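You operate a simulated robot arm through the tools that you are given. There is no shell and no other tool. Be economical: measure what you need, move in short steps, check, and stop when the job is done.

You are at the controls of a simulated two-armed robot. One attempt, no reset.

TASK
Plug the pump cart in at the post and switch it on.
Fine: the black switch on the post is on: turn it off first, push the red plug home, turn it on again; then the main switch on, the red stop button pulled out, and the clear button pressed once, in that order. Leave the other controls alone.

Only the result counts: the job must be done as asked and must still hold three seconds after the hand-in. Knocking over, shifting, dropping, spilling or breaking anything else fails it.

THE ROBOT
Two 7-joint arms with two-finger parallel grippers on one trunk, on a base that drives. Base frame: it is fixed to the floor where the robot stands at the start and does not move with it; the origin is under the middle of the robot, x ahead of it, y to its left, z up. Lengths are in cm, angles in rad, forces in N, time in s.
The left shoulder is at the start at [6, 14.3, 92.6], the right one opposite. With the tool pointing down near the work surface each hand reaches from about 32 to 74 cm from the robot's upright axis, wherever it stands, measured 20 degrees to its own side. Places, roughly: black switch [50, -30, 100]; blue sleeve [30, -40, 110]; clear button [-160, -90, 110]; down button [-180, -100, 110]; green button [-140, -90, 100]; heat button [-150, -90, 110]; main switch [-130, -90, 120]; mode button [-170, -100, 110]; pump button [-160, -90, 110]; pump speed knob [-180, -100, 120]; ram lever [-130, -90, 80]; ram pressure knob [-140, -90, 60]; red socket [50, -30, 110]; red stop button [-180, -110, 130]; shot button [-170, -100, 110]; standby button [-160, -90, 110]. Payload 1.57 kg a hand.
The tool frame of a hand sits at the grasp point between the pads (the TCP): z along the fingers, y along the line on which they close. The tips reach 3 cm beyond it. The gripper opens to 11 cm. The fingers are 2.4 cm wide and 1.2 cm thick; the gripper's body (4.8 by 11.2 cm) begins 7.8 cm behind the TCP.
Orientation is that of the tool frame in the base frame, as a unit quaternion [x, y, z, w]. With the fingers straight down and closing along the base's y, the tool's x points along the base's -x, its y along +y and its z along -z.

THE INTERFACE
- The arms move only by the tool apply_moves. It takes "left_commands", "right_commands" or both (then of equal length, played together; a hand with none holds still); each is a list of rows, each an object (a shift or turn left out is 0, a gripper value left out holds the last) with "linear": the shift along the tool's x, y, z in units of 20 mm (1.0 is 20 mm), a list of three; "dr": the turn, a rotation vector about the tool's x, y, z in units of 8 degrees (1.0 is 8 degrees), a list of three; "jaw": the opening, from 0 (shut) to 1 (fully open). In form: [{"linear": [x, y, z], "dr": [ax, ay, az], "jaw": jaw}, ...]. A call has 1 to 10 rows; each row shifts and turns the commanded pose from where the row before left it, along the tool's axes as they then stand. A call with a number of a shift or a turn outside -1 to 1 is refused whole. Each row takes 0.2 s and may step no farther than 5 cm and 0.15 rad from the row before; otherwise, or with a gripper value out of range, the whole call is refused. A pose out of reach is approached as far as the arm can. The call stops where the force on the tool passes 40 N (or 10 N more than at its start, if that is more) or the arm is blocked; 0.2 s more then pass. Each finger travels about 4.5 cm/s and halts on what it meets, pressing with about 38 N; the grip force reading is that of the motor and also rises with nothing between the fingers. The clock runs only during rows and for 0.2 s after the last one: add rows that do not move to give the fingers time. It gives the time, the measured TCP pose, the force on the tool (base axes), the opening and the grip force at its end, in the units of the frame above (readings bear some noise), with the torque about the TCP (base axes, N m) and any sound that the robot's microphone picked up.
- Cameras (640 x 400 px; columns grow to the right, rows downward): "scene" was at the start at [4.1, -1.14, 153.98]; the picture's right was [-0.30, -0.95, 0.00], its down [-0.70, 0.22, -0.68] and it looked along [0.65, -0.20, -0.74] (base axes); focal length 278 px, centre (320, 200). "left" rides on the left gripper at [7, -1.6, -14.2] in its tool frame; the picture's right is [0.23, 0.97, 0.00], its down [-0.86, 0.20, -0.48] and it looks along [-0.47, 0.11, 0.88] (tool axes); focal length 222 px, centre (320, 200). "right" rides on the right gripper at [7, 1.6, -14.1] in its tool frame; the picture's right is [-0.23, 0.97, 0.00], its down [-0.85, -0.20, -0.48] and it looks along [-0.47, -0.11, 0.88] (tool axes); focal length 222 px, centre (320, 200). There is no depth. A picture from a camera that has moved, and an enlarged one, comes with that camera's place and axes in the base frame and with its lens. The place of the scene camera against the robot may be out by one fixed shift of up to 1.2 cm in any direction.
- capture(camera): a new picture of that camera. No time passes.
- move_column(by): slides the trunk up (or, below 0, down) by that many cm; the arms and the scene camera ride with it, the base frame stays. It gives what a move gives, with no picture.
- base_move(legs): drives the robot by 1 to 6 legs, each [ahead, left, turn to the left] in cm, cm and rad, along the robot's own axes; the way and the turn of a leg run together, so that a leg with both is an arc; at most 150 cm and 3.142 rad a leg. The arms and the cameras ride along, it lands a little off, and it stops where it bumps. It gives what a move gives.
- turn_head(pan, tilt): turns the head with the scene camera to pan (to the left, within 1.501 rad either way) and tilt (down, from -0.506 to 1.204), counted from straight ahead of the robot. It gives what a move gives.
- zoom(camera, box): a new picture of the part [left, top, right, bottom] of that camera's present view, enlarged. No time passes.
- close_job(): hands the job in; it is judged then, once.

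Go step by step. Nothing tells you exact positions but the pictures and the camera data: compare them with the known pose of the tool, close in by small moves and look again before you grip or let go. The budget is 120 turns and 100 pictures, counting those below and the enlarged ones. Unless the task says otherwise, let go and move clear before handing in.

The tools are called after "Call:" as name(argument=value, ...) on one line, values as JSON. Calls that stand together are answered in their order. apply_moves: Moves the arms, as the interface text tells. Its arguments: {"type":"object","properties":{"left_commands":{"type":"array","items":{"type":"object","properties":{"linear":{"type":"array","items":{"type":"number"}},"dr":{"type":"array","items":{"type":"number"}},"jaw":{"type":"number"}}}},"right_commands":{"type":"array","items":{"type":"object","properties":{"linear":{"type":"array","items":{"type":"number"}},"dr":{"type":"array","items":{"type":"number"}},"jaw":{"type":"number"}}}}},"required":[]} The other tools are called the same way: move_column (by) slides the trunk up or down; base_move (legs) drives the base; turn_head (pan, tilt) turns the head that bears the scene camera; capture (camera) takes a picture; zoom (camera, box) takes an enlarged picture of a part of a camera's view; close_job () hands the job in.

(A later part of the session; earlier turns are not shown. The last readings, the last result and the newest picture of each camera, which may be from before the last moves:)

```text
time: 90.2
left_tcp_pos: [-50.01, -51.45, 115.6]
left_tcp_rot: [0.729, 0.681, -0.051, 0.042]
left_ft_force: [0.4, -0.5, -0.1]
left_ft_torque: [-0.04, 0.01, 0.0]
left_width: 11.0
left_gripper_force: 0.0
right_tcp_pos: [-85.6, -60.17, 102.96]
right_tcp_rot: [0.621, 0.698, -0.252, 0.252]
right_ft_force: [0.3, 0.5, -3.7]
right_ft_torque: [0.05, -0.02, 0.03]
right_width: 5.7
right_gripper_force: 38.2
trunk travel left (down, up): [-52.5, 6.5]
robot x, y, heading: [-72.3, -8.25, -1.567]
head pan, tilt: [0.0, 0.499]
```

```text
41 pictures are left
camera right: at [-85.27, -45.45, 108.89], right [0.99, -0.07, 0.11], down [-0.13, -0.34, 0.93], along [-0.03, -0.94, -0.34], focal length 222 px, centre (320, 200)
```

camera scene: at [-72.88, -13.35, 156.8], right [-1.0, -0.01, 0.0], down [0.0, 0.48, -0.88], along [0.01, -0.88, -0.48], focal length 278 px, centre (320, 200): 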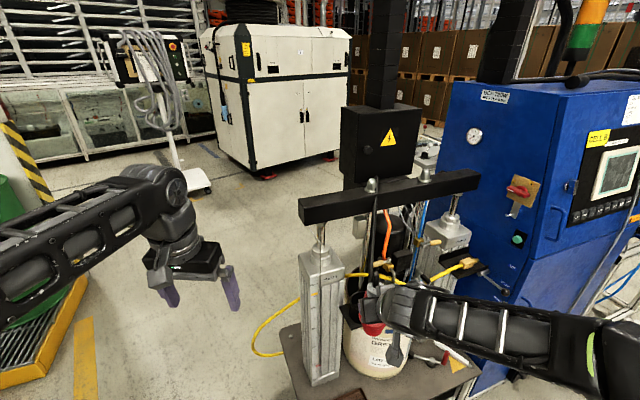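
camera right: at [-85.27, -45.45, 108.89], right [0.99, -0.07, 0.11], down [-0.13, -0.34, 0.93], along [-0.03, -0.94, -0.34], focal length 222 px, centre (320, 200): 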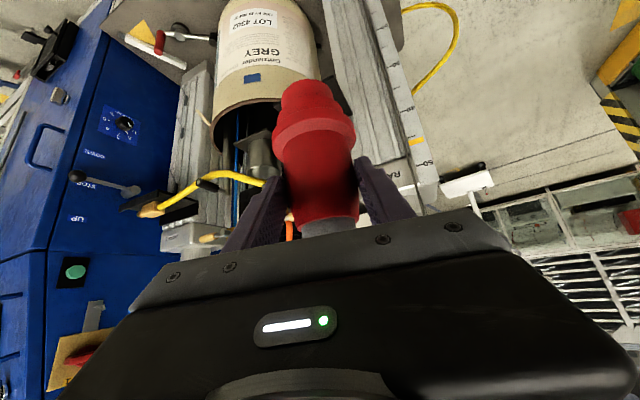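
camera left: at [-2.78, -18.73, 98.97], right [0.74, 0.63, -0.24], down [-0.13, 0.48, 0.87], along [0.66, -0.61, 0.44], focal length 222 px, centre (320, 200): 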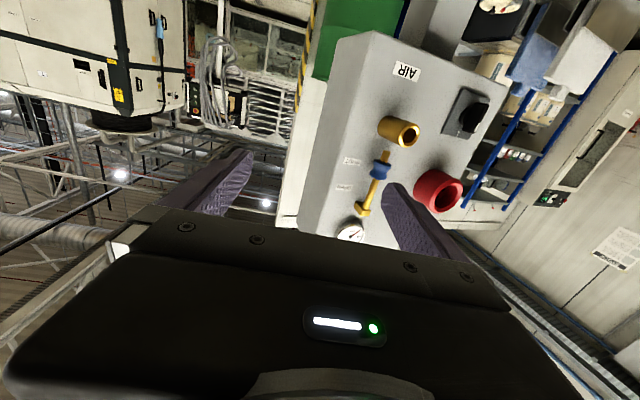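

The plug is free. I back off, tuck the left hand, then rotate the right hand so that the plug's pins point horizontally to the robot's forward-right.

Call:
base_move(legs=[[-12, 0, 0]])

Call:
apply_moves(left_commands=[{"linear": [0, -1, 0]}, {"linear": [0, -1, 0]}, {"linear": [0, -1, 0]}, {"linear": [0, -1, 0]}, {"linear": [0, 0, 0]}, {"linear": [0, 0, 0]}], right_commands=[{"dr": [0.6, -0.18, -0.78]}, {"dr": [0.6, -0.18, -0.78]}, {"dr": [0.6, -0.18, -0.78]}, {"dr": [0.6, -0.18, -0.78]}, {"dr": [0.6, -0.18, -0.78]}, {"dr": [0.6, -0.18, -0.78]}])

Call:
apply_moves(right_commands=[{"dr": [0.6, -0.18, -0.78]}, {"dr": [0.6, -0.18, -0.78]}, {"dr": [0.6, -0.18, -0.78]}, {"dr": [0.6, -0.18, -0.78]}, {"dr": [0.6, -0.18, -0.78]}, {"dr": [0.3, -0.09, -0.39]}])

Call:
capture(camera="scene")

```text
time: 91.5
left_tcp_pos: [-50.13, -39.48, 115.7]
left_tcp_rot: [0.729, 0.681, -0.051, 0.043]
left_ft_force: [-0.4, 0.9, 0.5]
left_ft_torque: [-0.05, -0.02, 0.01]
left_width: 11.0
left_gripper_force: 0.1
right_tcp_pos: [-85.68, -48.16, 102.99]
right_tcp_rot: [0.621, 0.698, -0.251, 0.253]
right_ft_force: [-0.2, 0.8, -2.7]
right_ft_torque: [0.03, 0.0, 0.01]
right_width: 5.74
right_gripper_force: 38.1
trunk travel left (down, up): [-52.5, 6.5]
robot x, y, heading: [-72.68, 3.79, -1.566]
head pan, tilt: [0.0, 0.499]
```

```text
time: 92.9
left_tcp_pos: [-58.04, -39.14, 115.68]
left_tcp_rot: [0.729, 0.681, -0.051, 0.042]
left_ft_force: [-0.1, -0.8, 0.0]
left_ft_torque: [0.01, -0.01, 0.02]
left_width: 10.97
left_gripper_force: 0.1
right_tcp_pos: [-85.65, -48.34, 103.11]
right_tcp_rot: [0.388, 0.756, -0.526, 0.049]
right_ft_force: [-0.9, -0.5, -2.7]
right_ft_torque: [0.09, -0.05, 0.0]
right_width: 5.75
right_gripper_force: 37.8
trunk travel left (down, up): [-52.5, 6.5]
robot x, y, heading: [-72.26, 3.39, -1.563]
head pan, tilt: [0.0, 0.499]
```

```text
time: 94.3
left_tcp_pos: [-57.92, -39.05, 115.74]
left_tcp_rot: [0.729, 0.681, -0.051, 0.044]
left_ft_force: [0.2, 0.4, 0.8]
left_ft_torque: [0.03, -0.01, -0.02]
left_width: 10.97
left_gripper_force: 0.0
right_tcp_pos: [-85.61, -48.36, 103.17]
right_tcp_rot: [-0.117, -0.692, 0.698, 0.143]
right_ft_force: [-0.1, 0.1, -2.8]
right_ft_torque: [0.13, -0.09, 0.03]
right_width: 5.75
right_gripper_force: 37.6
trunk travel left (down, up): [-52.5, 6.5]
robot x, y, heading: [-72.66, 3.32, -1.561]
head pan, tilt: [0.0, 0.499]
```

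```text
40 pictures are left
camera scene: at [-72.92, -1.43, 156.8], right [-1.0, -0.01, 0.0], down [0.0, 0.48, -0.88], along [0.01, -0.88, -0.48], focal length 278 px, centre (320, 200)
```

scene: 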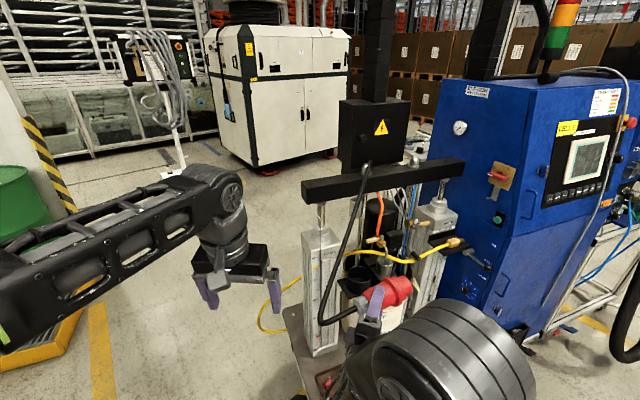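

The rotation worked without limits. I zoom on the plug nose.

Call:
zoom(camera="scene", box=[340, 260, 440, 335])

Call:
zoom(camera="right", box=[220, 60, 420, 240])

```text
5.33 times, centred on (390, 298) of scene
camera zoom: at [-72.92, -1.43, 156.8], right [-1.0, -0.01, 0.0], down [0.0, 0.48, -0.88], along [0.01, -0.88, -0.48], focal length 1480 px, centre (-53, -320)
```

zoom: 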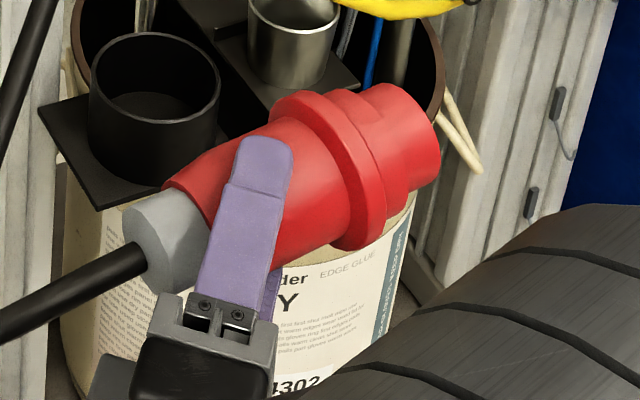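

```text
2.22 times, centred on (320, 150) of right
camera zoom: at [-87.12, -32.58, 101.43], right [0.17, -0.08, -0.98], down [0.98, 0.14, 0.16], along [0.12, -0.99, 0.11], focal length 494 px, centre (320, 311)
```

zoom: 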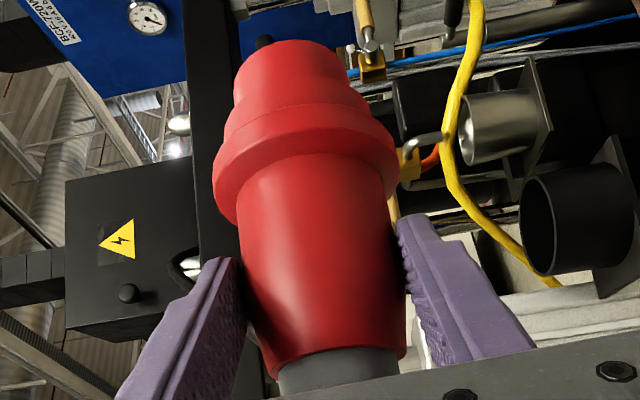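

I want to know whether the plug has pins/roll orientation, so I yaw it temporarily so its nose faces the scene camera.

Call:
apply_moves(right_commands=[{"dr": [0, 1, 0]}, {"dr": [0, 1, 0]}, {"dr": [0, 1, 0]}, {"dr": [0, 1, 0]}, {"dr": [0, 1, 0]}, {"dr": [0, 1, 0]}, {"dr": [0, 1, 0]}, {"dr": [0, 1, 0]}])

Call:
turn_head(pan=-0.3, tilt=0.9)

Call:
capture(camera="scene")

```text
time: 96.1
left_tcp_pos: [-58.05, -38.92, 115.76]
left_tcp_rot: [0.729, 0.681, -0.051, 0.041]
left_ft_force: [-1.0, -0.1, 0.9]
left_ft_torque: [-0.02, -0.03, 0.01]
left_width: 11.02
left_gripper_force: 0.0
right_tcp_pos: [-85.6, -48.32, 103.15]
right_tcp_rot: [-0.448, -0.528, 0.547, 0.469]
right_ft_force: [-0.5, -0.4, -4.0]
right_ft_torque: [-0.03, -0.18, -0.01]
right_width: 5.71
right_gripper_force: 38.3
right hand out of reach, approached as far as the arm can: row 8
trunk travel left (down, up): [-52.5, 6.5]
robot x, y, heading: [-72.56, 3.43, -1.569]
head pan, tilt: [0.0, 0.499]
```

```text
time: 97.0
left_tcp_pos: [-57.92, -39.0, 115.55]
left_tcp_rot: [0.729, 0.681, -0.051, 0.042]
left_ft_force: [0.4, 0.4, 0.4]
left_ft_torque: [0.01, 0.01, 0.0]
left_width: 11.0
left_gripper_force: 0.0
right_tcp_pos: [-85.65, -48.33, 103.02]
right_tcp_rot: [-0.449, -0.528, 0.547, 0.47]
right_ft_force: [0.6, 0.0, -3.1]
right_ft_torque: [0.0, -0.12, 0.0]
right_width: 5.72
right_gripper_force: 37.8
trunk travel left (down, up): [-52.5, 6.5]
robot x, y, heading: [-72.41, 3.37, -1.566]
head pan, tilt: [-0.3, 0.901]
```

```text
37 pictures are left
camera scene: at [-75.18, 0.43, 153.42], right [-0.96, 0.29, 0.0], down [0.23, 0.75, -0.62], along [-0.18, -0.6, -0.78], focal length 278 px, centre (320, 200)
```

scene: 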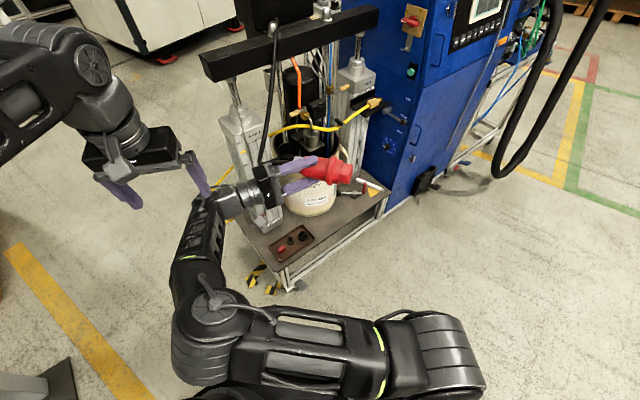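

Call:
zoom(camera="scene", box=[280, 140, 376, 200])

```text
6.67 times, centred on (328, 170) of scene
camera zoom: at [-75.18, 0.43, 153.42], right [-0.96, 0.29, 0.0], down [0.23, 0.75, -0.62], along [-0.18, -0.6, -0.78], focal length 1850 px, centre (267, 400)
```

zoom: 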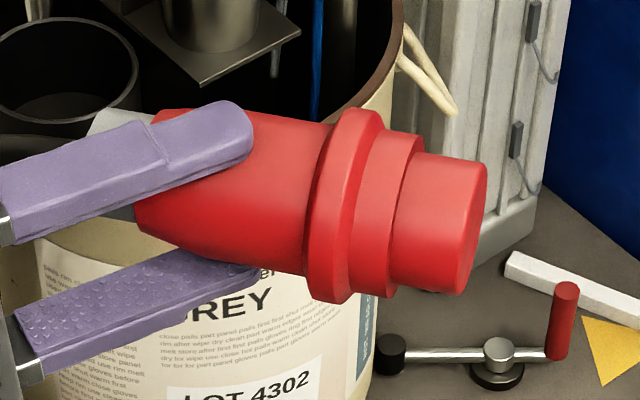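

No pins, a plain stepped nose (≈3 cm long, 5 cm wide), so roll doesn't matter. I yaw back while raising to z 112, then turn the robot and drive to the post.

Call:
apply_moves(right_commands=[{"linear": [0, -0.64, 0], "dr": [0, -0.97, 0]}, {"linear": [0, -0.64, 0], "dr": [0, -0.97, 0]}, {"linear": [0, -0.64, 0], "dr": [0, -0.97, 0]}, {"linear": [0, -0.64, 0], "dr": [0, -0.97, 0]}, {"linear": [0, -0.64, 0], "dr": [0, -0.97, 0]}, {"linear": [0, -0.64, 0], "dr": [0, -0.97, 0]}, {"linear": [0, -0.64, 0], "dr": [0, -0.97, 0]}])

Call:
base_move(legs=[[0, 0, 1.566], [50, -3, 0]])

Call:
turn_head(pan=-0.5, tilt=0.7)

Call:
capture(camera="scene")

```text
time: 98.5
left_tcp_pos: [-57.61, -39.11, 115.46]
left_tcp_rot: [0.725, 0.686, -0.051, 0.04]
left_ft_force: [0.0, -0.9, 0.4]
left_ft_torque: [-0.03, -0.05, -0.01]
left_width: 11.0
left_gripper_force: 0.1
right_tcp_pos: [-92.24, -49.12, 107.66]
right_tcp_rot: [0.235, 0.706, -0.633, -0.215]
right_ft_force: [0.3, 0.6, -2.2]
right_ft_torque: [0.08, -0.12, 0.01]
right_width: 5.71
right_gripper_force: 38.0
trunk travel left (down, up): [-52.5, 6.5]
robot x, y, heading: [-72.38, 3.2, -1.563]
head pan, tilt: [-0.3, 0.901]
stopped in row 7 (right hand): the arm was blocked; the commanded pose is now the measured one
```

```text
time: 105.3
left_tcp_pos: [20.28, 14.37, 115.49]
left_tcp_rot: [0.035, 0.997, -0.008, 0.064]
left_ft_force: [0.4, 0.0, -0.2]
left_ft_torque: [0.0, 0.04, 0.01]
left_width: 11.0
left_gripper_force: 0.1
right_tcp_pos: [29.8, -20.37, 107.48]
right_tcp_rot: [-0.33, 0.667, -0.6, 0.292]
right_ft_force: [-0.3, 0.8, -3.6]
right_ft_torque: [0.1, 0.07, -0.01]
right_width: 5.71
right_gripper_force: 37.4
trunk travel left (down, up): [-52.5, 6.5]
robot x, y, heading: [-22.46, 0.15, -0.003]
head pan, tilt: [-0.3, 0.901]
```

```text
time: 106.0
left_tcp_pos: [20.21, 14.48, 115.53]
left_tcp_rot: [0.035, 0.997, -0.007, 0.064]
left_ft_force: [0.1, -0.3, 0.7]
left_ft_torque: [-0.01, 0.03, 0.02]
left_width: 11.01
left_gripper_force: 0.1
right_tcp_pos: [29.81, -20.36, 107.5]
right_tcp_rot: [-0.329, 0.667, -0.602, 0.291]
right_ft_force: [0.4, 0.1, -3.6]
right_ft_torque: [0.1, 0.07, 0.0]
right_width: 5.75
right_gripper_force: 37.8
trunk travel left (down, up): [-52.5, 6.5]
robot x, y, heading: [-22.5, 0.03, -0.006]
head pan, tilt: [-0.499, 0.7]
```

```text
35 pictures are left
camera scene: at [-18.6, -2.8, 155.02], right [-0.48, -0.88, 0.0], down [-0.56, 0.31, -0.76], along [0.67, -0.37, -0.64], focal length 278 px, centre (320, 200)
```

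scene: 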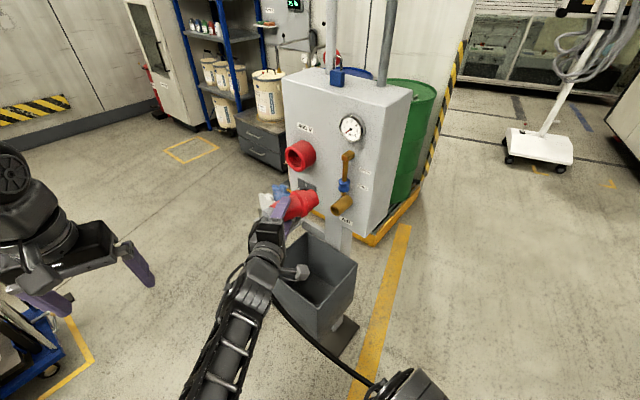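

The plug is still firmly held; its axis is ~13° off after the contact with the other arm. I correct the attitude and move in front of the socket.

Call:
apply_moves(right_commands=[{"linear": [-1, -0.48, 0.2], "dr": [0.35, -0.67, -0.28]}, {"linear": [-1, -0.48, 0.2], "dr": [0.35, -0.67, -0.28]}, {"linear": [-1, -0.48, 0.2]}, {"linear": [-1, -0.48, 0.2]}, {"linear": [-1, -0.48, 0.2]}])

Call:
capture(camera="right")

Call:
zoom(camera="scene", box=[240, 120, 400, 230])

```text
time: 106.5
left_tcp_pos: [20.24, 14.83, 115.43]
left_tcp_rot: [0.03, 0.998, -0.009, 0.063]
left_ft_force: [0.5, -0.4, 0.2]
left_ft_torque: [0.02, -0.02, 0.01]
left_width: 11.01
left_gripper_force: 0.1
right_tcp_pos: [31.58, -17.24, 107.0]
right_tcp_rot: [-0.341, 0.706, -0.501, 0.367]
right_ft_force: [0.5, 0.4, -2.7]
right_ft_torque: [0.12, 0.11, -0.02]
right_width: 5.72
right_gripper_force: 38.1
trunk travel left (down, up): [-52.5, 6.5]
robot x, y, heading: [-22.75, -0.23, -0.004]
head pan, tilt: [-0.499, 0.7]
stopped in row 2 (right hand): the arm was blocked; the commanded pose is now the measured one
```

```text
34 pictures are left
camera right: at [15.84, -16.22, 107.46], right [0.0, 0.45, -0.89], down [0.04, 0.89, 0.45], along [1.0, -0.03, -0.02], focal length 222 px, centre (320, 200)
```

right: 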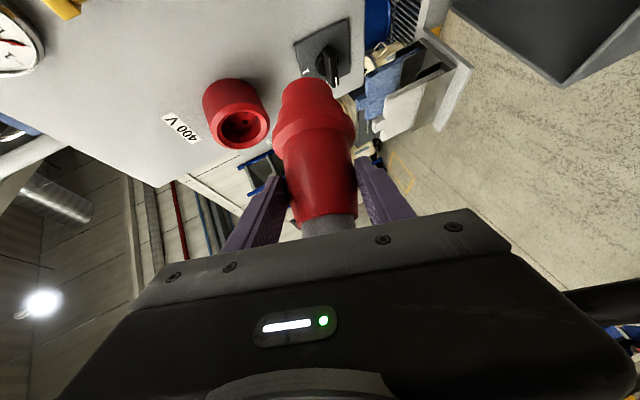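

```text
3.64 times, centred on (320, 175) of scene
camera zoom: at [-18.61, -2.81, 155.03], right [-0.48, -0.88, 0.0], down [-0.56, 0.31, -0.76], along [0.67, -0.37, -0.64], focal length 1009 px, centre (320, 291)
```

zoom: 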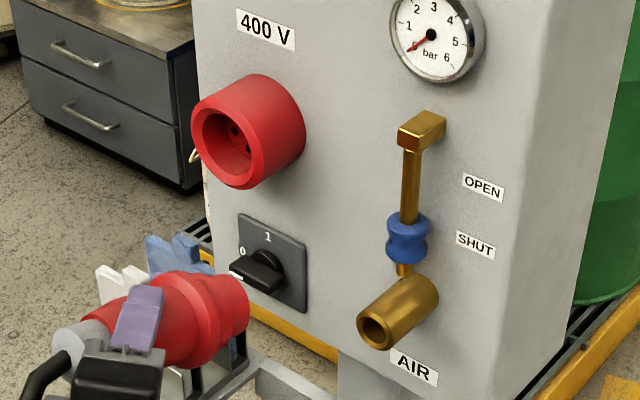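

The right arm is being blocked by the left arm again, so I move the left hand well out to the left first, then restore the right hand's attitude.

Call:
apply_moves(left_commands=[{"linear": [0, 1, -0.3]}, {"linear": [0, 1, -0.3]}, {"linear": [0, 1, -0.3]}, {"linear": [0, 1, -0.3]}, {"linear": [0, 1, -0.3]}, {"linear": [0, 1, -0.3]}, {"linear": [0, 1, 0]}, {"linear": [0, 1, 0]}])

Call:
turn_head(pan=0, tilt=1.1)

Call:
capture(camera="scene")

```text
time: 107.9
left_tcp_pos: [22.89, 26.43, 115.43]
left_tcp_rot: [0.029, 0.994, -0.086, 0.061]
left_ft_force: [0.2, 0.7, 0.5]
left_ft_torque: [-0.02, 0.01, -0.04]
left_width: 10.99
left_gripper_force: 0.0
left hand out of reach, approached as far as the arm can: row 4, 5, 6
right_tcp_pos: [31.68, -20.33, 105.86]
right_tcp_rot: [-0.324, 0.723, -0.505, 0.344]
right_ft_force: [-0.1, 0.4, -3.0]
right_ft_torque: [0.1, 0.07, 0.01]
right_width: 5.76
right_gripper_force: 37.7
trunk travel left (down, up): [-52.5, 6.5]
robot x, y, heading: [-22.63, -0.09, -0.006]
head pan, tilt: [-0.499, 0.7]
stopped in row 7 (left hand): the arm was blocked; the commanded pose is now the measured one
```

```text
time: 108.8
left_tcp_pos: [22.87, 26.26, 115.45]
left_tcp_rot: [0.028, 0.994, -0.084, 0.06]
left_ft_force: [0.0, 0.1, -0.4]
left_ft_torque: [0.02, -0.02, 0.01]
left_width: 10.98
left_gripper_force: 0.0
right_tcp_pos: [31.69, -20.27, 105.85]
right_tcp_rot: [-0.322, 0.723, -0.504, 0.345]
right_ft_force: [-0.7, 0.7, -2.7]
right_ft_torque: [0.1, 0.1, -0.04]
right_width: 5.72
right_gripper_force: 38.3
trunk travel left (down, up): [-52.5, 6.5]
robot x, y, heading: [-22.57, -0.37, -0.007]
head pan, tilt: [0.0, 1.1]
```

```text
32 pictures are left
camera scene: at [-19.72, 1.26, 152.03], right [-0.01, -1.0, 0.0], down [-0.89, 0.01, -0.45], along [0.45, 0.0, -0.89], focal length 278 px, centre (320, 200)
```

scene: 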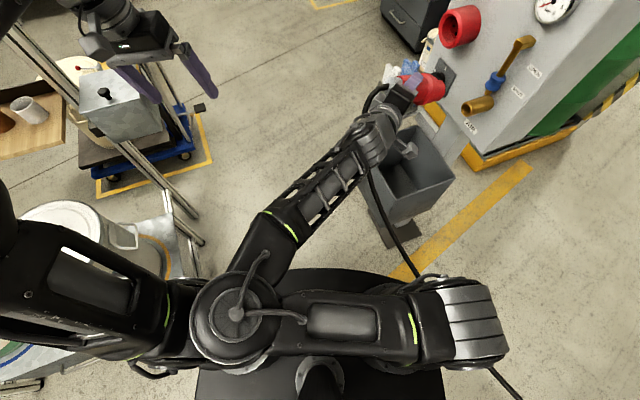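

The right elbow had swung across to the left and rests against the left upper arm. I back the base off so the arm must extend, which unfolds the elbow, then restore the attitude while extending.

Call:
base_move(legs=[[-12, 4, 0]])

Call:
apply_moves(right_commands=[{"linear": [-0.3, -0.2, 0.9]}, {"linear": [-0.3, -0.2, 0.9]}, {"linear": [-0.5, -0.4, 0.75], "dr": [0.59, -0.25, -0.455]}, {"linear": [-0.6, -0.4, 0.75], "dr": [0.59, -0.25, -0.455]}, {"linear": [-0.6, -0.4, 0.75], "dr": [0.59, -0.25, -0.455]}])

Call:
capture(camera="scene")

```text
time: 110.1
left_tcp_pos: [10.89, 30.28, 115.54]
left_tcp_rot: [0.029, 0.994, -0.083, 0.061]
left_ft_force: [0.4, 0.7, -0.4]
left_ft_torque: [-0.01, -0.03, -0.05]
left_width: 11.02
left_gripper_force: 0.0
right_tcp_pos: [19.74, -16.3, 105.87]
right_tcp_rot: [-0.321, 0.724, -0.504, 0.344]
right_ft_force: [0.2, 0.1, -2.6]
right_ft_torque: [0.13, 0.15, -0.01]
right_width: 5.71
right_gripper_force: 38.5
trunk travel left (down, up): [-52.5, 6.5]
robot x, y, heading: [-34.36, 4.28, -0.006]
head pan, tilt: [0.0, 1.1]
```

```text
time: 111.1
left_tcp_pos: [11.04, 30.55, 115.32]
left_tcp_rot: [0.025, 0.994, -0.082, 0.061]
left_ft_force: [-0.5, 0.1, 0.3]
left_ft_torque: [0.01, -0.01, -0.01]
left_width: 11.0
left_gripper_force: 0.1
right_tcp_pos: [27.5, -17.42, 108.37]
right_tcp_rot: [-0.31, 0.694, -0.509, 0.404]
right_ft_force: [0.0, 0.5, -3.3]
right_ft_torque: [0.12, 0.11, 0.02]
right_width: 5.72
right_gripper_force: 38.2
trunk travel left (down, up): [-52.5, 6.5]
robot x, y, heading: [-34.59, 3.98, -0.012]
head pan, tilt: [0.0, 1.1]
stopped in row 5 (right hand): the arm was blocked; the commanded pose is now the measured one
```

```text
31 pictures are left
camera scene: at [-31.5, 5.27, 152.02], right [-0.01, -1.0, 0.0], down [-0.89, 0.0, -0.45], along [0.45, 0.0, -0.89], focal length 278 px, centre (320, 200)
```

scene: 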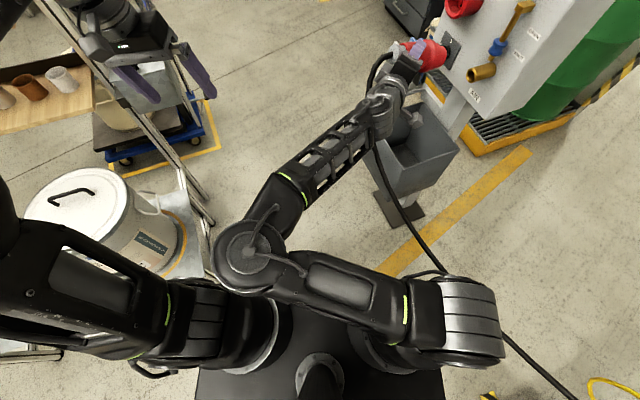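

The elbow is in the wrong branch. Undoing the earlier rotation should bring it back to the right side (as it was at the grasp), then I repeat the direct rotation that worked.

Call:
apply_moves(right_commands=[{"linear": [0, 0, -0.5], "dr": [-0.6, 0.18, 0.78]}, {"linear": [0, 0, -0.5], "dr": [-0.6, 0.18, 0.78]}, {"dr": [-0.6, 0.18, 0.78]}, {"dr": [-0.6, 0.18, 0.78]}, {"dr": [-0.6, 0.18, 0.78]}, {"dr": [-0.6, 0.18, 0.78]}, {"dr": [-0.6, 0.18, 0.78]}, {"dr": [-0.6, 0.18, 0.78]}, {"dr": [-0.6, 0.18, 0.78]}, {"dr": [-0.6, 0.18, 0.78]}])

Call:
capture(camera="scene")

```text
time: 113.3
left_tcp_pos: [10.96, 30.62, 115.42]
left_tcp_rot: [0.025, 0.995, -0.082, 0.059]
left_ft_force: [-0.7, -0.6, 0.4]
left_ft_torque: [-0.02, -0.01, 0.0]
left_width: 10.98
left_gripper_force: 0.1
right_tcp_pos: [25.72, -16.42, 108.76]
right_tcp_rot: [0.014, 0.93, 0.045, 0.365]
right_ft_force: [-1.0, 0.2, -2.7]
right_ft_torque: [-0.02, 0.09, 0.01]
right_width: 5.7
right_gripper_force: 38.0
trunk travel left (down, up): [-52.5, 6.5]
robot x, y, heading: [-34.36, 4.07, -0.01]
head pan, tilt: [0.0, 1.1]
```

```text
30 pictures are left
camera scene: at [-31.57, 5.26, 152.03], right [-0.01, -1.0, 0.0], down [-0.89, 0.0, -0.45], along [0.45, 0.0, -0.89], focal length 278 px, centre (320, 200)
```

scene: 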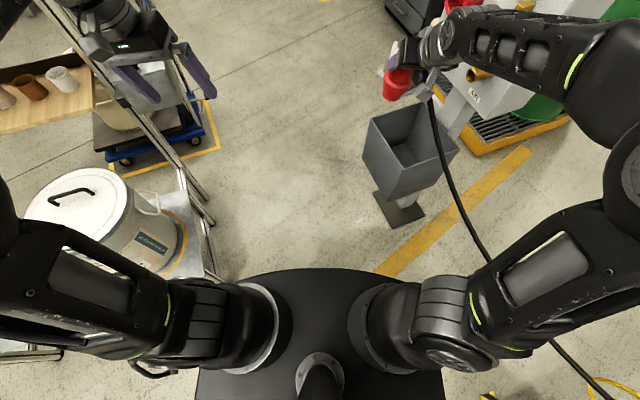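

The elbow is back on the right. Now the direct rotation again into the insertion attitude.

Call:
apply_moves(right_commands=[{"dr": [0.597, -0.155, -0.787]}, {"dr": [0.597, -0.155, -0.787]}, {"dr": [0.597, -0.155, -0.787]}, {"dr": [0.597, -0.155, -0.787]}, {"dr": [0.597, -0.155, -0.787]}, {"dr": [0.597, -0.155, -0.787]}, {"dr": [0.597, -0.155, -0.787]}, {"dr": [0.597, -0.155, -0.787]}])

Call:
apply_moves(right_commands=[{"dr": [0.597, -0.155, -0.787]}, {"dr": [0.597, -0.155, -0.787]}, {"dr": [0.597, -0.155, -0.787]}, {"dr": [0.597, -0.155, -0.787]}, {"dr": [0.07, -0.02, -0.09]}])

Call:
capture(camera="scene")

```text
time: 115.1
left_tcp_pos: [11.05, 30.61, 115.44]
left_tcp_rot: [0.025, 0.994, -0.083, 0.06]
left_ft_force: [0.3, 0.7, -0.2]
left_ft_torque: [0.02, 0.0, 0.0]
left_width: 10.99
left_gripper_force: 0.1
right_tcp_pos: [25.76, -16.42, 108.94]
right_tcp_rot: [-0.257, 0.778, -0.411, 0.4]
right_ft_force: [-0.5, 0.1, -3.4]
right_ft_torque: [0.08, 0.12, 0.02]
right_width: 5.7
right_gripper_force: 37.6
trunk travel left (down, up): [-52.5, 6.5]
robot x, y, heading: [-34.25, 4.09, -0.01]
head pan, tilt: [0.0, 1.1]
```

```text
time: 116.2
left_tcp_pos: [11.03, 30.92, 115.28]
left_tcp_rot: [0.021, 0.995, -0.082, 0.059]
left_ft_force: [0.3, 0.3, -0.1]
left_ft_torque: [-0.03, 0.02, 0.01]
left_width: 11.0
left_gripper_force: 0.0
right_tcp_pos: [25.71, -16.18, 109.73]
right_tcp_rot: [-0.321, 0.667, -0.526, 0.419]
right_ft_force: [-0.8, 0.2, -3.1]
right_ft_torque: [0.11, 0.12, 0.03]
right_width: 5.7
right_gripper_force: 38.2
trunk travel left (down, up): [-52.5, 6.5]
robot x, y, heading: [-34.44, 4.2, -0.004]
head pan, tilt: [0.0, 1.1]
stopped in row 5 (right hand): the arm was blocked; the commanded pose is now the measured one
```

```text
29 pictures are left
camera scene: at [-31.56, 5.34, 152.03], right [-0.01, -1.0, 0.0], down [-0.89, 0.0, -0.45], along [0.45, 0.0, -0.89], focal length 278 px, centre (320, 200)
```

scene: 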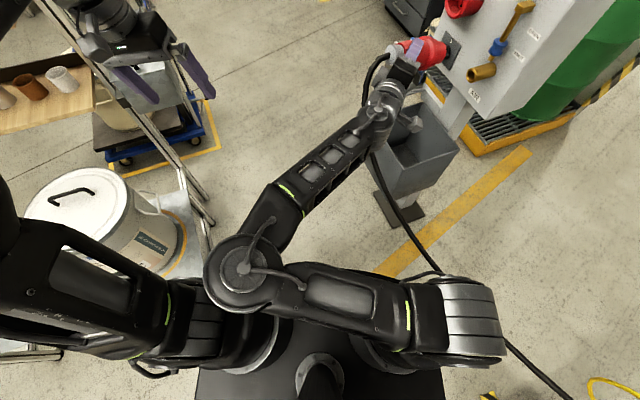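

The elbow position follows from the hand pose; a heading more to the robot's right is easier. I turn the base left 0.5 rad and shift it right so the hand points rightward relative to the robot, and raise the trunk 6 cm.

Call:
apply_moves(right_commands=[{"dr": [0, 1, 0]}, {"dr": [0, 1, 0]}, {"dr": [0, 1, 0]}])

Call:
move_column(by=6)

Call:
base_move(legs=[[0, 0, 0.5], [-7, -23.5, 0]])

Call:
turn_head(pan=-0.7, tilt=0.9)

Call:
capture(camera="scene")

```text
time: 117.0
left_tcp_pos: [10.96, 30.95, 115.31]
left_tcp_rot: [0.022, 0.995, -0.082, 0.058]
left_ft_force: [-0.8, 0.6, -1.1]
left_ft_torque: [0.04, -0.01, -0.02]
left_width: 10.99
left_gripper_force: 0.0
right_tcp_pos: [25.71, -16.19, 109.65]
right_tcp_rot: [-0.204, 0.739, -0.582, 0.271]
right_ft_force: [-0.1, 1.3, -3.7]
right_ft_torque: [0.12, 0.05, -0.03]
right_width: 5.69
right_gripper_force: 38.5
trunk travel left (down, up): [-52.5, 6.5]
robot x, y, heading: [-34.14, 4.71, -0.006]
head pan, tilt: [0.0, 1.1]
```

```text
time: 118.0
left_tcp_pos: [11.02, 30.87, 121.28]
left_tcp_rot: [0.023, 0.995, -0.082, 0.058]
left_ft_force: [-0.1, 1.0, -0.6]
left_ft_torque: [0.01, 0.0, 0.01]
left_width: 11.0
left_gripper_force: 0.1
right_tcp_pos: [25.77, -16.06, 115.81]
right_tcp_rot: [-0.204, 0.738, -0.582, 0.272]
right_ft_force: [0.6, 0.5, -3.4]
right_ft_torque: [0.1, 0.07, 0.01]
right_width: 5.69
right_gripper_force: 38.3
trunk travel left (down, up): [-58.5, 0.5]
robot x, y, heading: [-34.51, 4.25, -0.003]
head pan, tilt: [0.0, 1.1]
```

```text
time: 121.2
left_tcp_pos: [-2.4, 25.21, 121.32]
left_tcp_rot: [-0.227, 0.969, -0.065, 0.078]
left_ft_force: [1.1, -0.3, 1.0]
left_ft_torque: [-0.02, 0.03, 0.05]
left_width: 10.99
left_gripper_force: 0.0
right_tcp_pos: [33.31, -8.82, 115.68]
right_tcp_rot: [-0.383, 0.664, -0.495, 0.409]
right_ft_force: [0.3, 0.2, -3.5]
right_ft_torque: [0.04, 0.13, 0.02]
right_width: 5.7
right_gripper_force: 37.9
trunk travel left (down, up): [-58.5, 0.5]
robot x, y, heading: [-29.57, -20.18, 0.502]
head pan, tilt: [0.0, 1.1]
```

```text
time: 122.3
left_tcp_pos: [-2.47, 25.28, 121.25]
left_tcp_rot: [-0.227, 0.969, -0.064, 0.078]
left_ft_force: [-1.3, 0.0, -0.1]
left_ft_torque: [0.0, -0.01, 0.03]
left_width: 11.01
left_gripper_force: 0.0
right_tcp_pos: [33.19, -8.63, 115.81]
right_tcp_rot: [-0.382, 0.664, -0.496, 0.409]
right_ft_force: [0.8, 0.0, -3.3]
right_ft_torque: [0.09, 0.11, 0.0]
right_width: 5.7
right_gripper_force: 38.3
trunk travel left (down, up): [-58.5, 0.5]
robot x, y, heading: [-29.04, -20.41, 0.503]
head pan, tilt: [-0.7, 0.901]
```

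```text
28 pictures are left
camera scene: at [-24.88, -21.74, 159.41], right [-0.2, -0.98, 0.0], down [-0.77, 0.15, -0.62], along [0.61, -0.12, -0.78], focal length 278 px, centre (320, 200)
```

scene: 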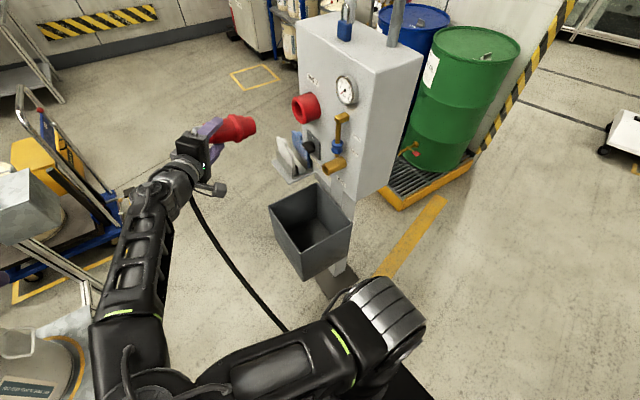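

Now a small rotation (≈17°) to align the plug axis with the socket axis.

Call:
apply_moves(right_commands=[{"dr": [0.49, 0.23, -0.45]}, {"dr": [0.49, 0.23, -0.45]}, {"dr": [0.49, 0.23, -0.45]}])

Call:
capture(camera="right")

Call:
zoom(camera="scene", box=[180, 60, 340, 170])

```text
time: 123.1
left_tcp_pos: [-2.44, 25.37, 121.28]
left_tcp_rot: [-0.227, 0.968, -0.065, 0.078]
left_ft_force: [0.3, -0.1, 0.2]
left_ft_torque: [-0.02, 0.01, 0.0]
left_width: 11.02
left_gripper_force: 0.0
right_tcp_pos: [33.45, -8.82, 115.76]
right_tcp_rot: [0.375, -0.59, 0.615, -0.364]
right_ft_force: [0.5, 0.3, -3.9]
right_ft_torque: [0.12, 0.11, -0.01]
right_width: 5.7
right_gripper_force: 37.9
trunk travel left (down, up): [-58.5, 0.5]
robot x, y, heading: [-29.21, -19.98, 0.503]
head pan, tilt: [-0.7, 0.901]
```

```text
27 pictures are left
camera right: at [17.68, -8.59, 114.06], right [0.11, 0.17, -0.98], down [-0.04, 0.99, 0.16], along [0.99, 0.02, 0.11], focal length 222 px, centre (320, 200)
```

right: 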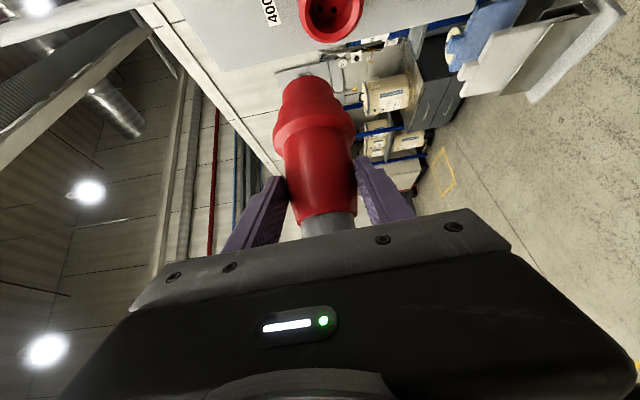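

```text
3.64 times, centred on (260, 115) of scene
camera zoom: at [-24.84, -21.74, 159.41], right [-0.2, -0.98, 0.0], down [-0.77, 0.15, -0.62], along [0.61, -0.12, -0.78], focal length 1009 px, centre (538, 509)
```

zoom: 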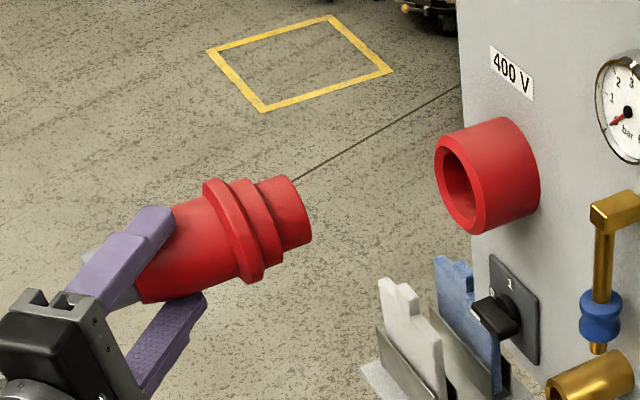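

Plug and socket axes look parallel. I move to the pre-insertion point, nose about 6 cm off the rim.

Call:
apply_moves(right_commands=[{"linear": [0.333, 0.406, 0.907]}, {"linear": [0.333, 0.406, 0.907]}, {"linear": [0.333, 0.406, 0.907]}, {"linear": [0.333, 0.406, 0.907]}, {"linear": [0.333, 0.406, 0.907]}])

Call:
zoom(camera="right", box=[220, 20, 420, 220])

Call:
zoom(camera="scene", box=[220, 60, 340, 150])

```text
time: 124.3
left_tcp_pos: [-2.4, 25.29, 121.35]
left_tcp_rot: [-0.227, 0.969, -0.065, 0.078]
left_ft_force: [0.3, -1.4, 0.8]
left_ft_torque: [0.02, 0.01, -0.01]
left_width: 10.99
left_gripper_force: 0.0
right_tcp_pos: [40.0, -15.85, 112.03]
right_tcp_rot: [0.376, -0.589, 0.614, -0.365]
right_ft_force: [-0.5, 0.8, -3.0]
right_ft_torque: [0.12, 0.1, 0.01]
right_width: 5.7
right_gripper_force: 38.1
trunk travel left (down, up): [-58.5, 0.5]
robot x, y, heading: [-29.06, -19.9, 0.5]
head pan, tilt: [-0.7, 0.901]
```

```text
2.00 times, centred on (320, 120) of right
camera zoom: at [24.22, -15.8, 110.36], right [0.11, 0.17, -0.98], down [-0.04, 0.99, 0.16], along [0.99, 0.02, 0.11], focal length 444 px, centre (320, 360)
```

zoom: 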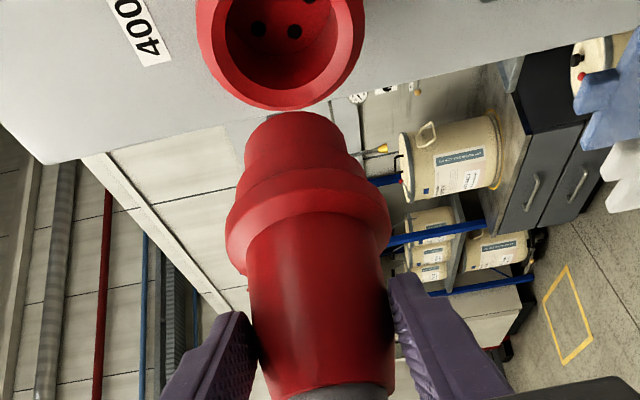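

```text
4.44 times, centred on (280, 105) of scene
camera zoom: at [-24.82, -21.79, 159.41], right [-0.2, -0.98, 0.0], down [-0.77, 0.16, -0.62], along [0.61, -0.12, -0.78], focal length 1233 px, centre (498, 622)
```

zoom: 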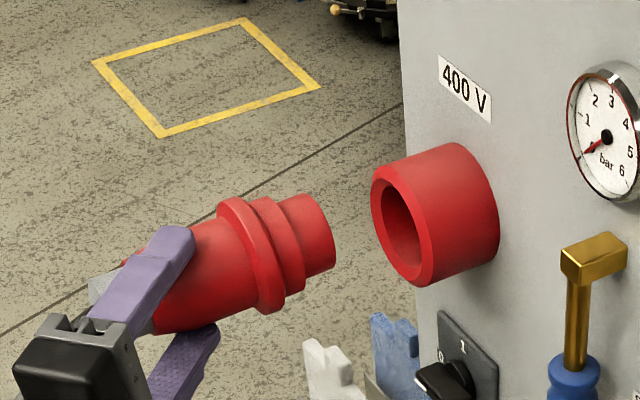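

Comparing both views with the predicted projections, the plug axis sits about 1.3–1.5 cm to the left of the TCP line. I shift right 1.4 cm and look again.

Call:
apply_moves(right_commands=[{"linear": [0.52, 0, -0.47]}, {}])

Call:
zoom(camera="scene", box=[240, 75, 320, 135])

```text
time: 124.9
left_tcp_pos: [-2.56, 25.31, 121.33]
left_tcp_rot: [-0.228, 0.968, -0.066, 0.077]
left_ft_force: [-0.5, -0.6, 0.3]
left_ft_torque: [0.01, -0.03, -0.02]
left_width: 10.97
left_gripper_force: 0.1
right_tcp_pos: [38.64, -16.35, 112.04]
right_tcp_rot: [0.376, -0.589, 0.615, -0.366]
right_ft_force: [0.9, -0.3, -3.3]
right_ft_torque: [0.14, 0.13, 0.01]
right_width: 5.72
right_gripper_force: 38.2
trunk travel left (down, up): [-58.5, 0.5]
robot x, y, heading: [-29.26, -19.96, 0.503]
head pan, tilt: [-0.7, 0.901]
```

```text
6.67 times, centred on (280, 105) of scene
camera zoom: at [-24.84, -21.75, 159.41], right [-0.2, -0.98, 0.0], down [-0.77, 0.16, -0.62], along [0.61, -0.12, -0.78], focal length 1850 px, centre (587, 833)
```

zoom: 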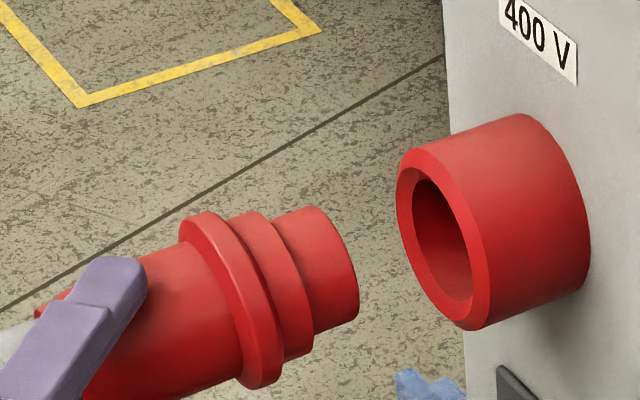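

Slopes match; remaining offset ≈0.6 cm. I correct it, advance 4 cm and look again.

Call:
apply_moves(right_commands=[{"linear": [0.22, 0, -0.2]}, {"linear": [0.333, 0.019, 0.373]}, {"linear": [0.333, 0.019, 0.373]}, {"linear": [0.333, 0.019, 0.373]}, {"linear": [0.333, 0.019, 0.373]}, {}])

Call:
zoom(camera="scene", box=[240, 75, 320, 135])

Call:
zoom(camera="right", box=[220, 0, 420, 200])

```text
time: 126.3
left_tcp_pos: [-2.34, 25.19, 121.27]
left_tcp_rot: [-0.227, 0.969, -0.065, 0.077]
left_ft_force: [0.8, 0.4, 1.1]
left_ft_torque: [0.01, -0.03, 0.0]
left_width: 11.01
left_gripper_force: 0.1
right_tcp_pos: [39.52, -20.37, 112.04]
right_tcp_rot: [0.375, -0.59, 0.615, -0.365]
right_ft_force: [0.2, -0.6, -2.7]
right_ft_torque: [0.1, 0.13, -0.03]
right_width: 5.71
right_gripper_force: 37.9
trunk travel left (down, up): [-58.5, 0.5]
robot x, y, heading: [-29.05, -20.2, 0.498]
head pan, tilt: [-0.7, 0.901]
```

```text
6.67 times, centred on (280, 105) of scene
camera zoom: at [-24.88, -21.76, 159.41], right [-0.2, -0.98, 0.0], down [-0.77, 0.16, -0.62], along [0.61, -0.12, -0.78], focal length 1850 px, centre (587, 833)
```

zoom: 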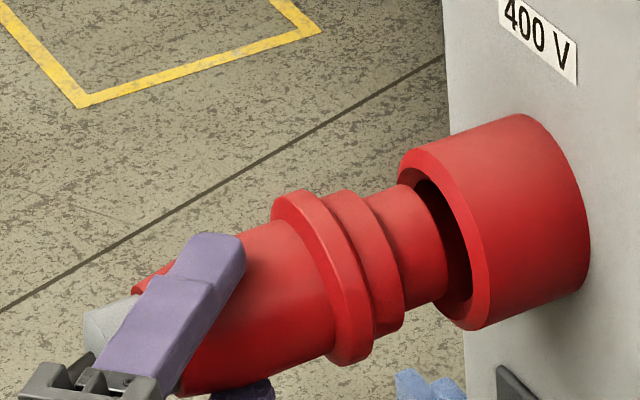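

```text
2.00 times, centred on (320, 100) of right
camera zoom: at [23.72, -20.21, 110.35], right [0.11, 0.17, -0.98], down [-0.04, 0.99, 0.16], along [0.99, 0.02, 0.11], focal length 444 px, centre (320, 400)
```

zoom: 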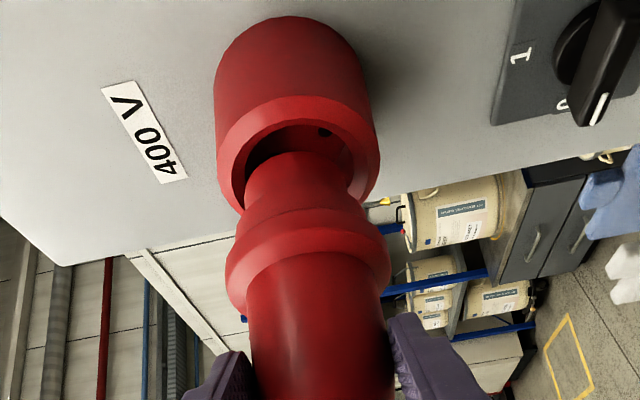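

The nose is entering the mouth, centred. I push on in 1 cm steps.

Call:
apply_moves(right_commands=[{"linear": [0.25, 0.014, 0.28]}, {"linear": [0.25, 0.014, 0.28]}, {"linear": [0.25, 0.014, 0.28]}, {}])

Call:
zoom(camera="scene", box=[240, 75, 320, 135])

```text
time: 127.3
left_tcp_pos: [-2.61, 25.73, 121.22]
left_tcp_rot: [-0.228, 0.968, -0.066, 0.078]
left_ft_force: [-0.2, -0.3, -1.2]
left_ft_torque: [-0.03, -0.04, 0.0]
left_width: 11.02
left_gripper_force: 0.1
right_tcp_pos: [40.26, -21.45, 112.12]
right_tcp_rot: [0.379, -0.587, 0.614, -0.368]
right_ft_force: [-16.3, 28.0, -10.0]
right_ft_torque: [0.54, 0.69, 0.88]
right_width: 5.75
right_gripper_force: 37.9
trunk travel left (down, up): [-58.5, 0.5]
robot x, y, heading: [-29.0, -19.8, 0.502]
head pan, tilt: [-0.7, 0.901]
```

```text
6.67 times, centred on (280, 105) of scene
camera zoom: at [-25.08, -21.26, 159.42], right [-0.2, -0.98, 0.0], down [-0.77, 0.15, -0.62], along [0.61, -0.12, -0.78], focal length 1850 px, centre (587, 833)
```

zoom: 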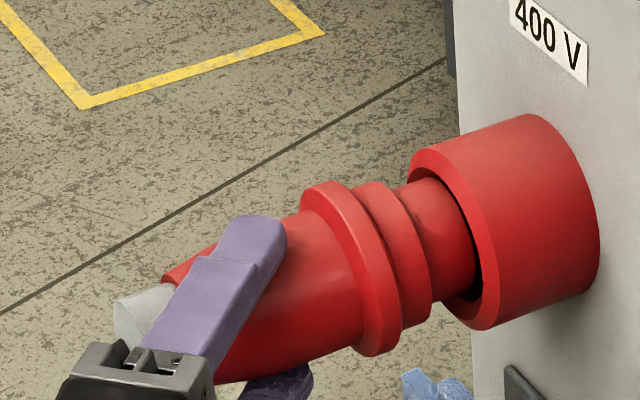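

Contact: the reaction pushes the plug right and down, so it's slightly too far left/high. I shift right 0.4, down 0.3 and push again.

Call:
apply_moves(right_commands=[{"linear": [-0.13, 0, -0.15]}, {"linear": [0.15, 0.15, -0.133]}, {"linear": [0.25, 0.014, 0.28]}, {"linear": [0.25, 0.014, 0.28]}, {"linear": [0.17, 0.01, 0.19]}, {}])

Call:
zoom(camera="scene", box=[240, 75, 320, 135])

```text
time: 128.7
left_tcp_pos: [-2.46, 25.74, 121.16]
left_tcp_rot: [-0.228, 0.968, -0.066, 0.078]
left_ft_force: [-0.2, 0.4, -0.8]
left_ft_torque: [0.0, -0.01, -0.02]
left_width: 11.01
left_gripper_force: 0.0
right_tcp_pos: [40.38, -23.3, 111.92]
right_tcp_rot: [0.378, -0.586, 0.615, -0.368]
right_ft_force: [-14.0, 30.3, -4.5]
right_ft_torque: [-0.44, -0.03, 0.82]
right_width: 5.68
right_gripper_force: 38.2
trunk travel left (down, up): [-58.5, 0.5]
robot x, y, heading: [-29.04, -19.9, 0.501]
head pan, tilt: [-0.7, 0.901]
```

```text
6.67 times, centred on (280, 105) of scene
camera zoom: at [-25.1, -21.23, 159.42], right [-0.2, -0.98, 0.0], down [-0.77, 0.15, -0.62], along [0.61, -0.13, -0.78], focal length 1850 px, centre (587, 833)
```

zoom: 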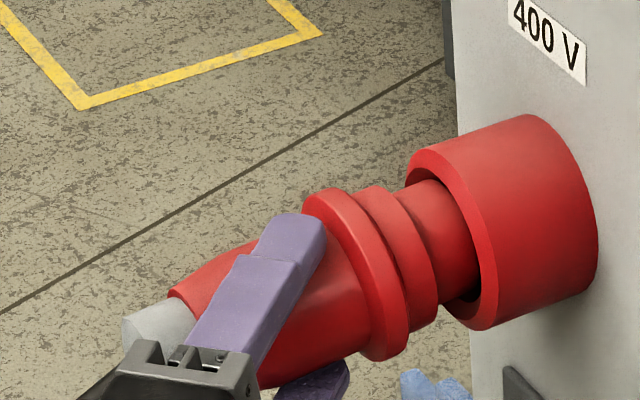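

The fingers slid forward along the plug while the nose stayed put; something still blocks it. I look with the right camera.

Call:
zoom(camera="right", box=[220, 0, 420, 200])

```text
2.00 times, centred on (320, 100) of right
camera zoom: at [24.74, -23.32, 110.15], right [0.11, 0.16, -0.98], down [-0.05, 0.99, 0.16], along [0.99, 0.03, 0.11], focal length 444 px, centre (320, 400)
```

zoom: 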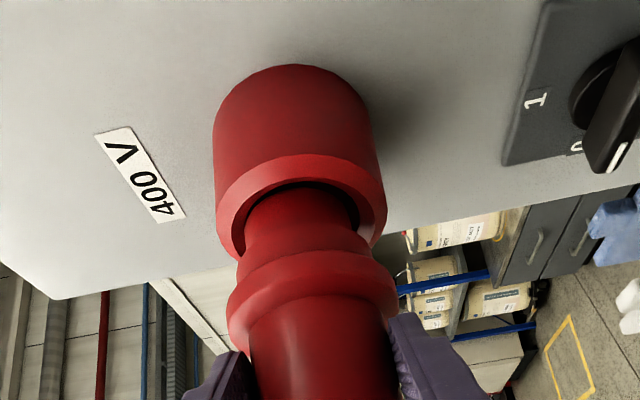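

The gap is on the right/down side in both views, so the nose still rides on the left bevel. I back off slightly, shift right 0.6 cm, and push gently.

Call:
apply_moves(right_commands=[{"linear": [-0.2, -0.01, -0.22]}, {"linear": [0.224, 0.03, -0.2]}, {"linear": [0.15, 0.01, 0.17]}, {"linear": [0.15, 0.01, 0.17]}, {"linear": [0.15, 0.01, 0.17]}, {}])

Call:
zoom(camera="scene", box=[240, 75, 320, 135])

```text
time: 130.1
left_tcp_pos: [-2.31, 25.44, 121.26]
left_tcp_rot: [-0.227, 0.968, -0.066, 0.078]
left_ft_force: [0.2, 0.1, 0.0]
left_ft_torque: [0.01, -0.01, 0.03]
left_width: 11.01
left_gripper_force: 0.1
right_tcp_pos: [40.5, -24.71, 111.69]
right_tcp_rot: [0.376, -0.589, 0.614, -0.366]
right_ft_force: [12.7, 12.0, 4.7]
right_ft_torque: [-0.43, -0.2, 1.25]
right_width: 5.68
right_gripper_force: 38.1
trunk travel left (down, up): [-58.5, 0.5]
robot x, y, heading: [-28.85, -20.03, 0.505]
head pan, tilt: [-0.7, 0.901]
```

```text
6.67 times, centred on (280, 105) of scene
camera zoom: at [-24.75, -21.56, 159.41], right [-0.2, -0.98, 0.0], down [-0.77, 0.15, -0.62], along [0.61, -0.12, -0.78], focal length 1850 px, centre (587, 833)
```

zoom: 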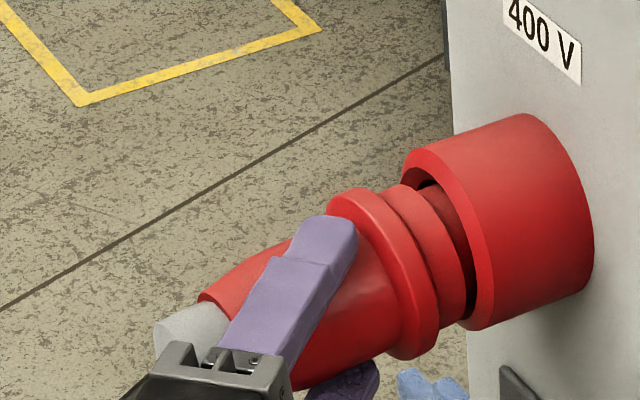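

The nose is now in. Reaction says slightly too far right/low; I relax 0.3 left, 0.15 up and push on.

Call:
apply_moves(right_commands=[{"linear": [-0.12, -0.08, 0.1]}, {"linear": [0.15, 0.01, 0.17]}, {"linear": [0.15, 0.01, 0.17]}, {"linear": [0.15, 0.01, 0.17]}, {"linear": [0.15, 0.01, 0.17]}, {}])

Call:
zoom(camera="scene", box=[240, 75, 320, 135])

```text
time: 131.5
left_tcp_pos: [-2.68, 25.78, 121.09]
left_tcp_rot: [-0.228, 0.968, -0.066, 0.078]
left_ft_force: [0.8, -0.5, 0.6]
left_ft_torque: [0.0, 0.0, -0.02]
left_width: 11.01
left_gripper_force: 0.0
right_tcp_pos: [41.15, -25.84, 111.84]
right_tcp_rot: [0.379, -0.588, 0.613, -0.368]
right_ft_force: [-18.8, 29.6, -15.9]
right_ft_torque: [0.68, 0.64, 0.13]
right_width: 5.68
right_gripper_force: 37.8
trunk travel left (down, up): [-58.5, 0.5]
robot x, y, heading: [-29.22, -19.95, 0.502]
head pan, tilt: [-0.7, 0.901]
```

```text
6.67 times, centred on (280, 105) of scene
camera zoom: at [-25.04, -21.27, 159.41], right [-0.2, -0.98, 0.0], down [-0.77, 0.15, -0.62], along [0.61, -0.12, -0.78], focal length 1850 px, centre (587, 833)
```

zoom: 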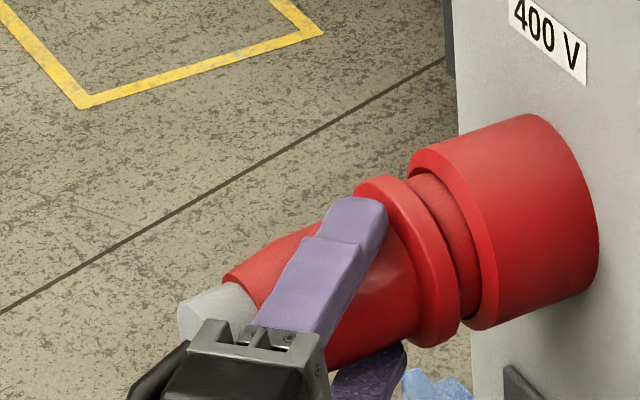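

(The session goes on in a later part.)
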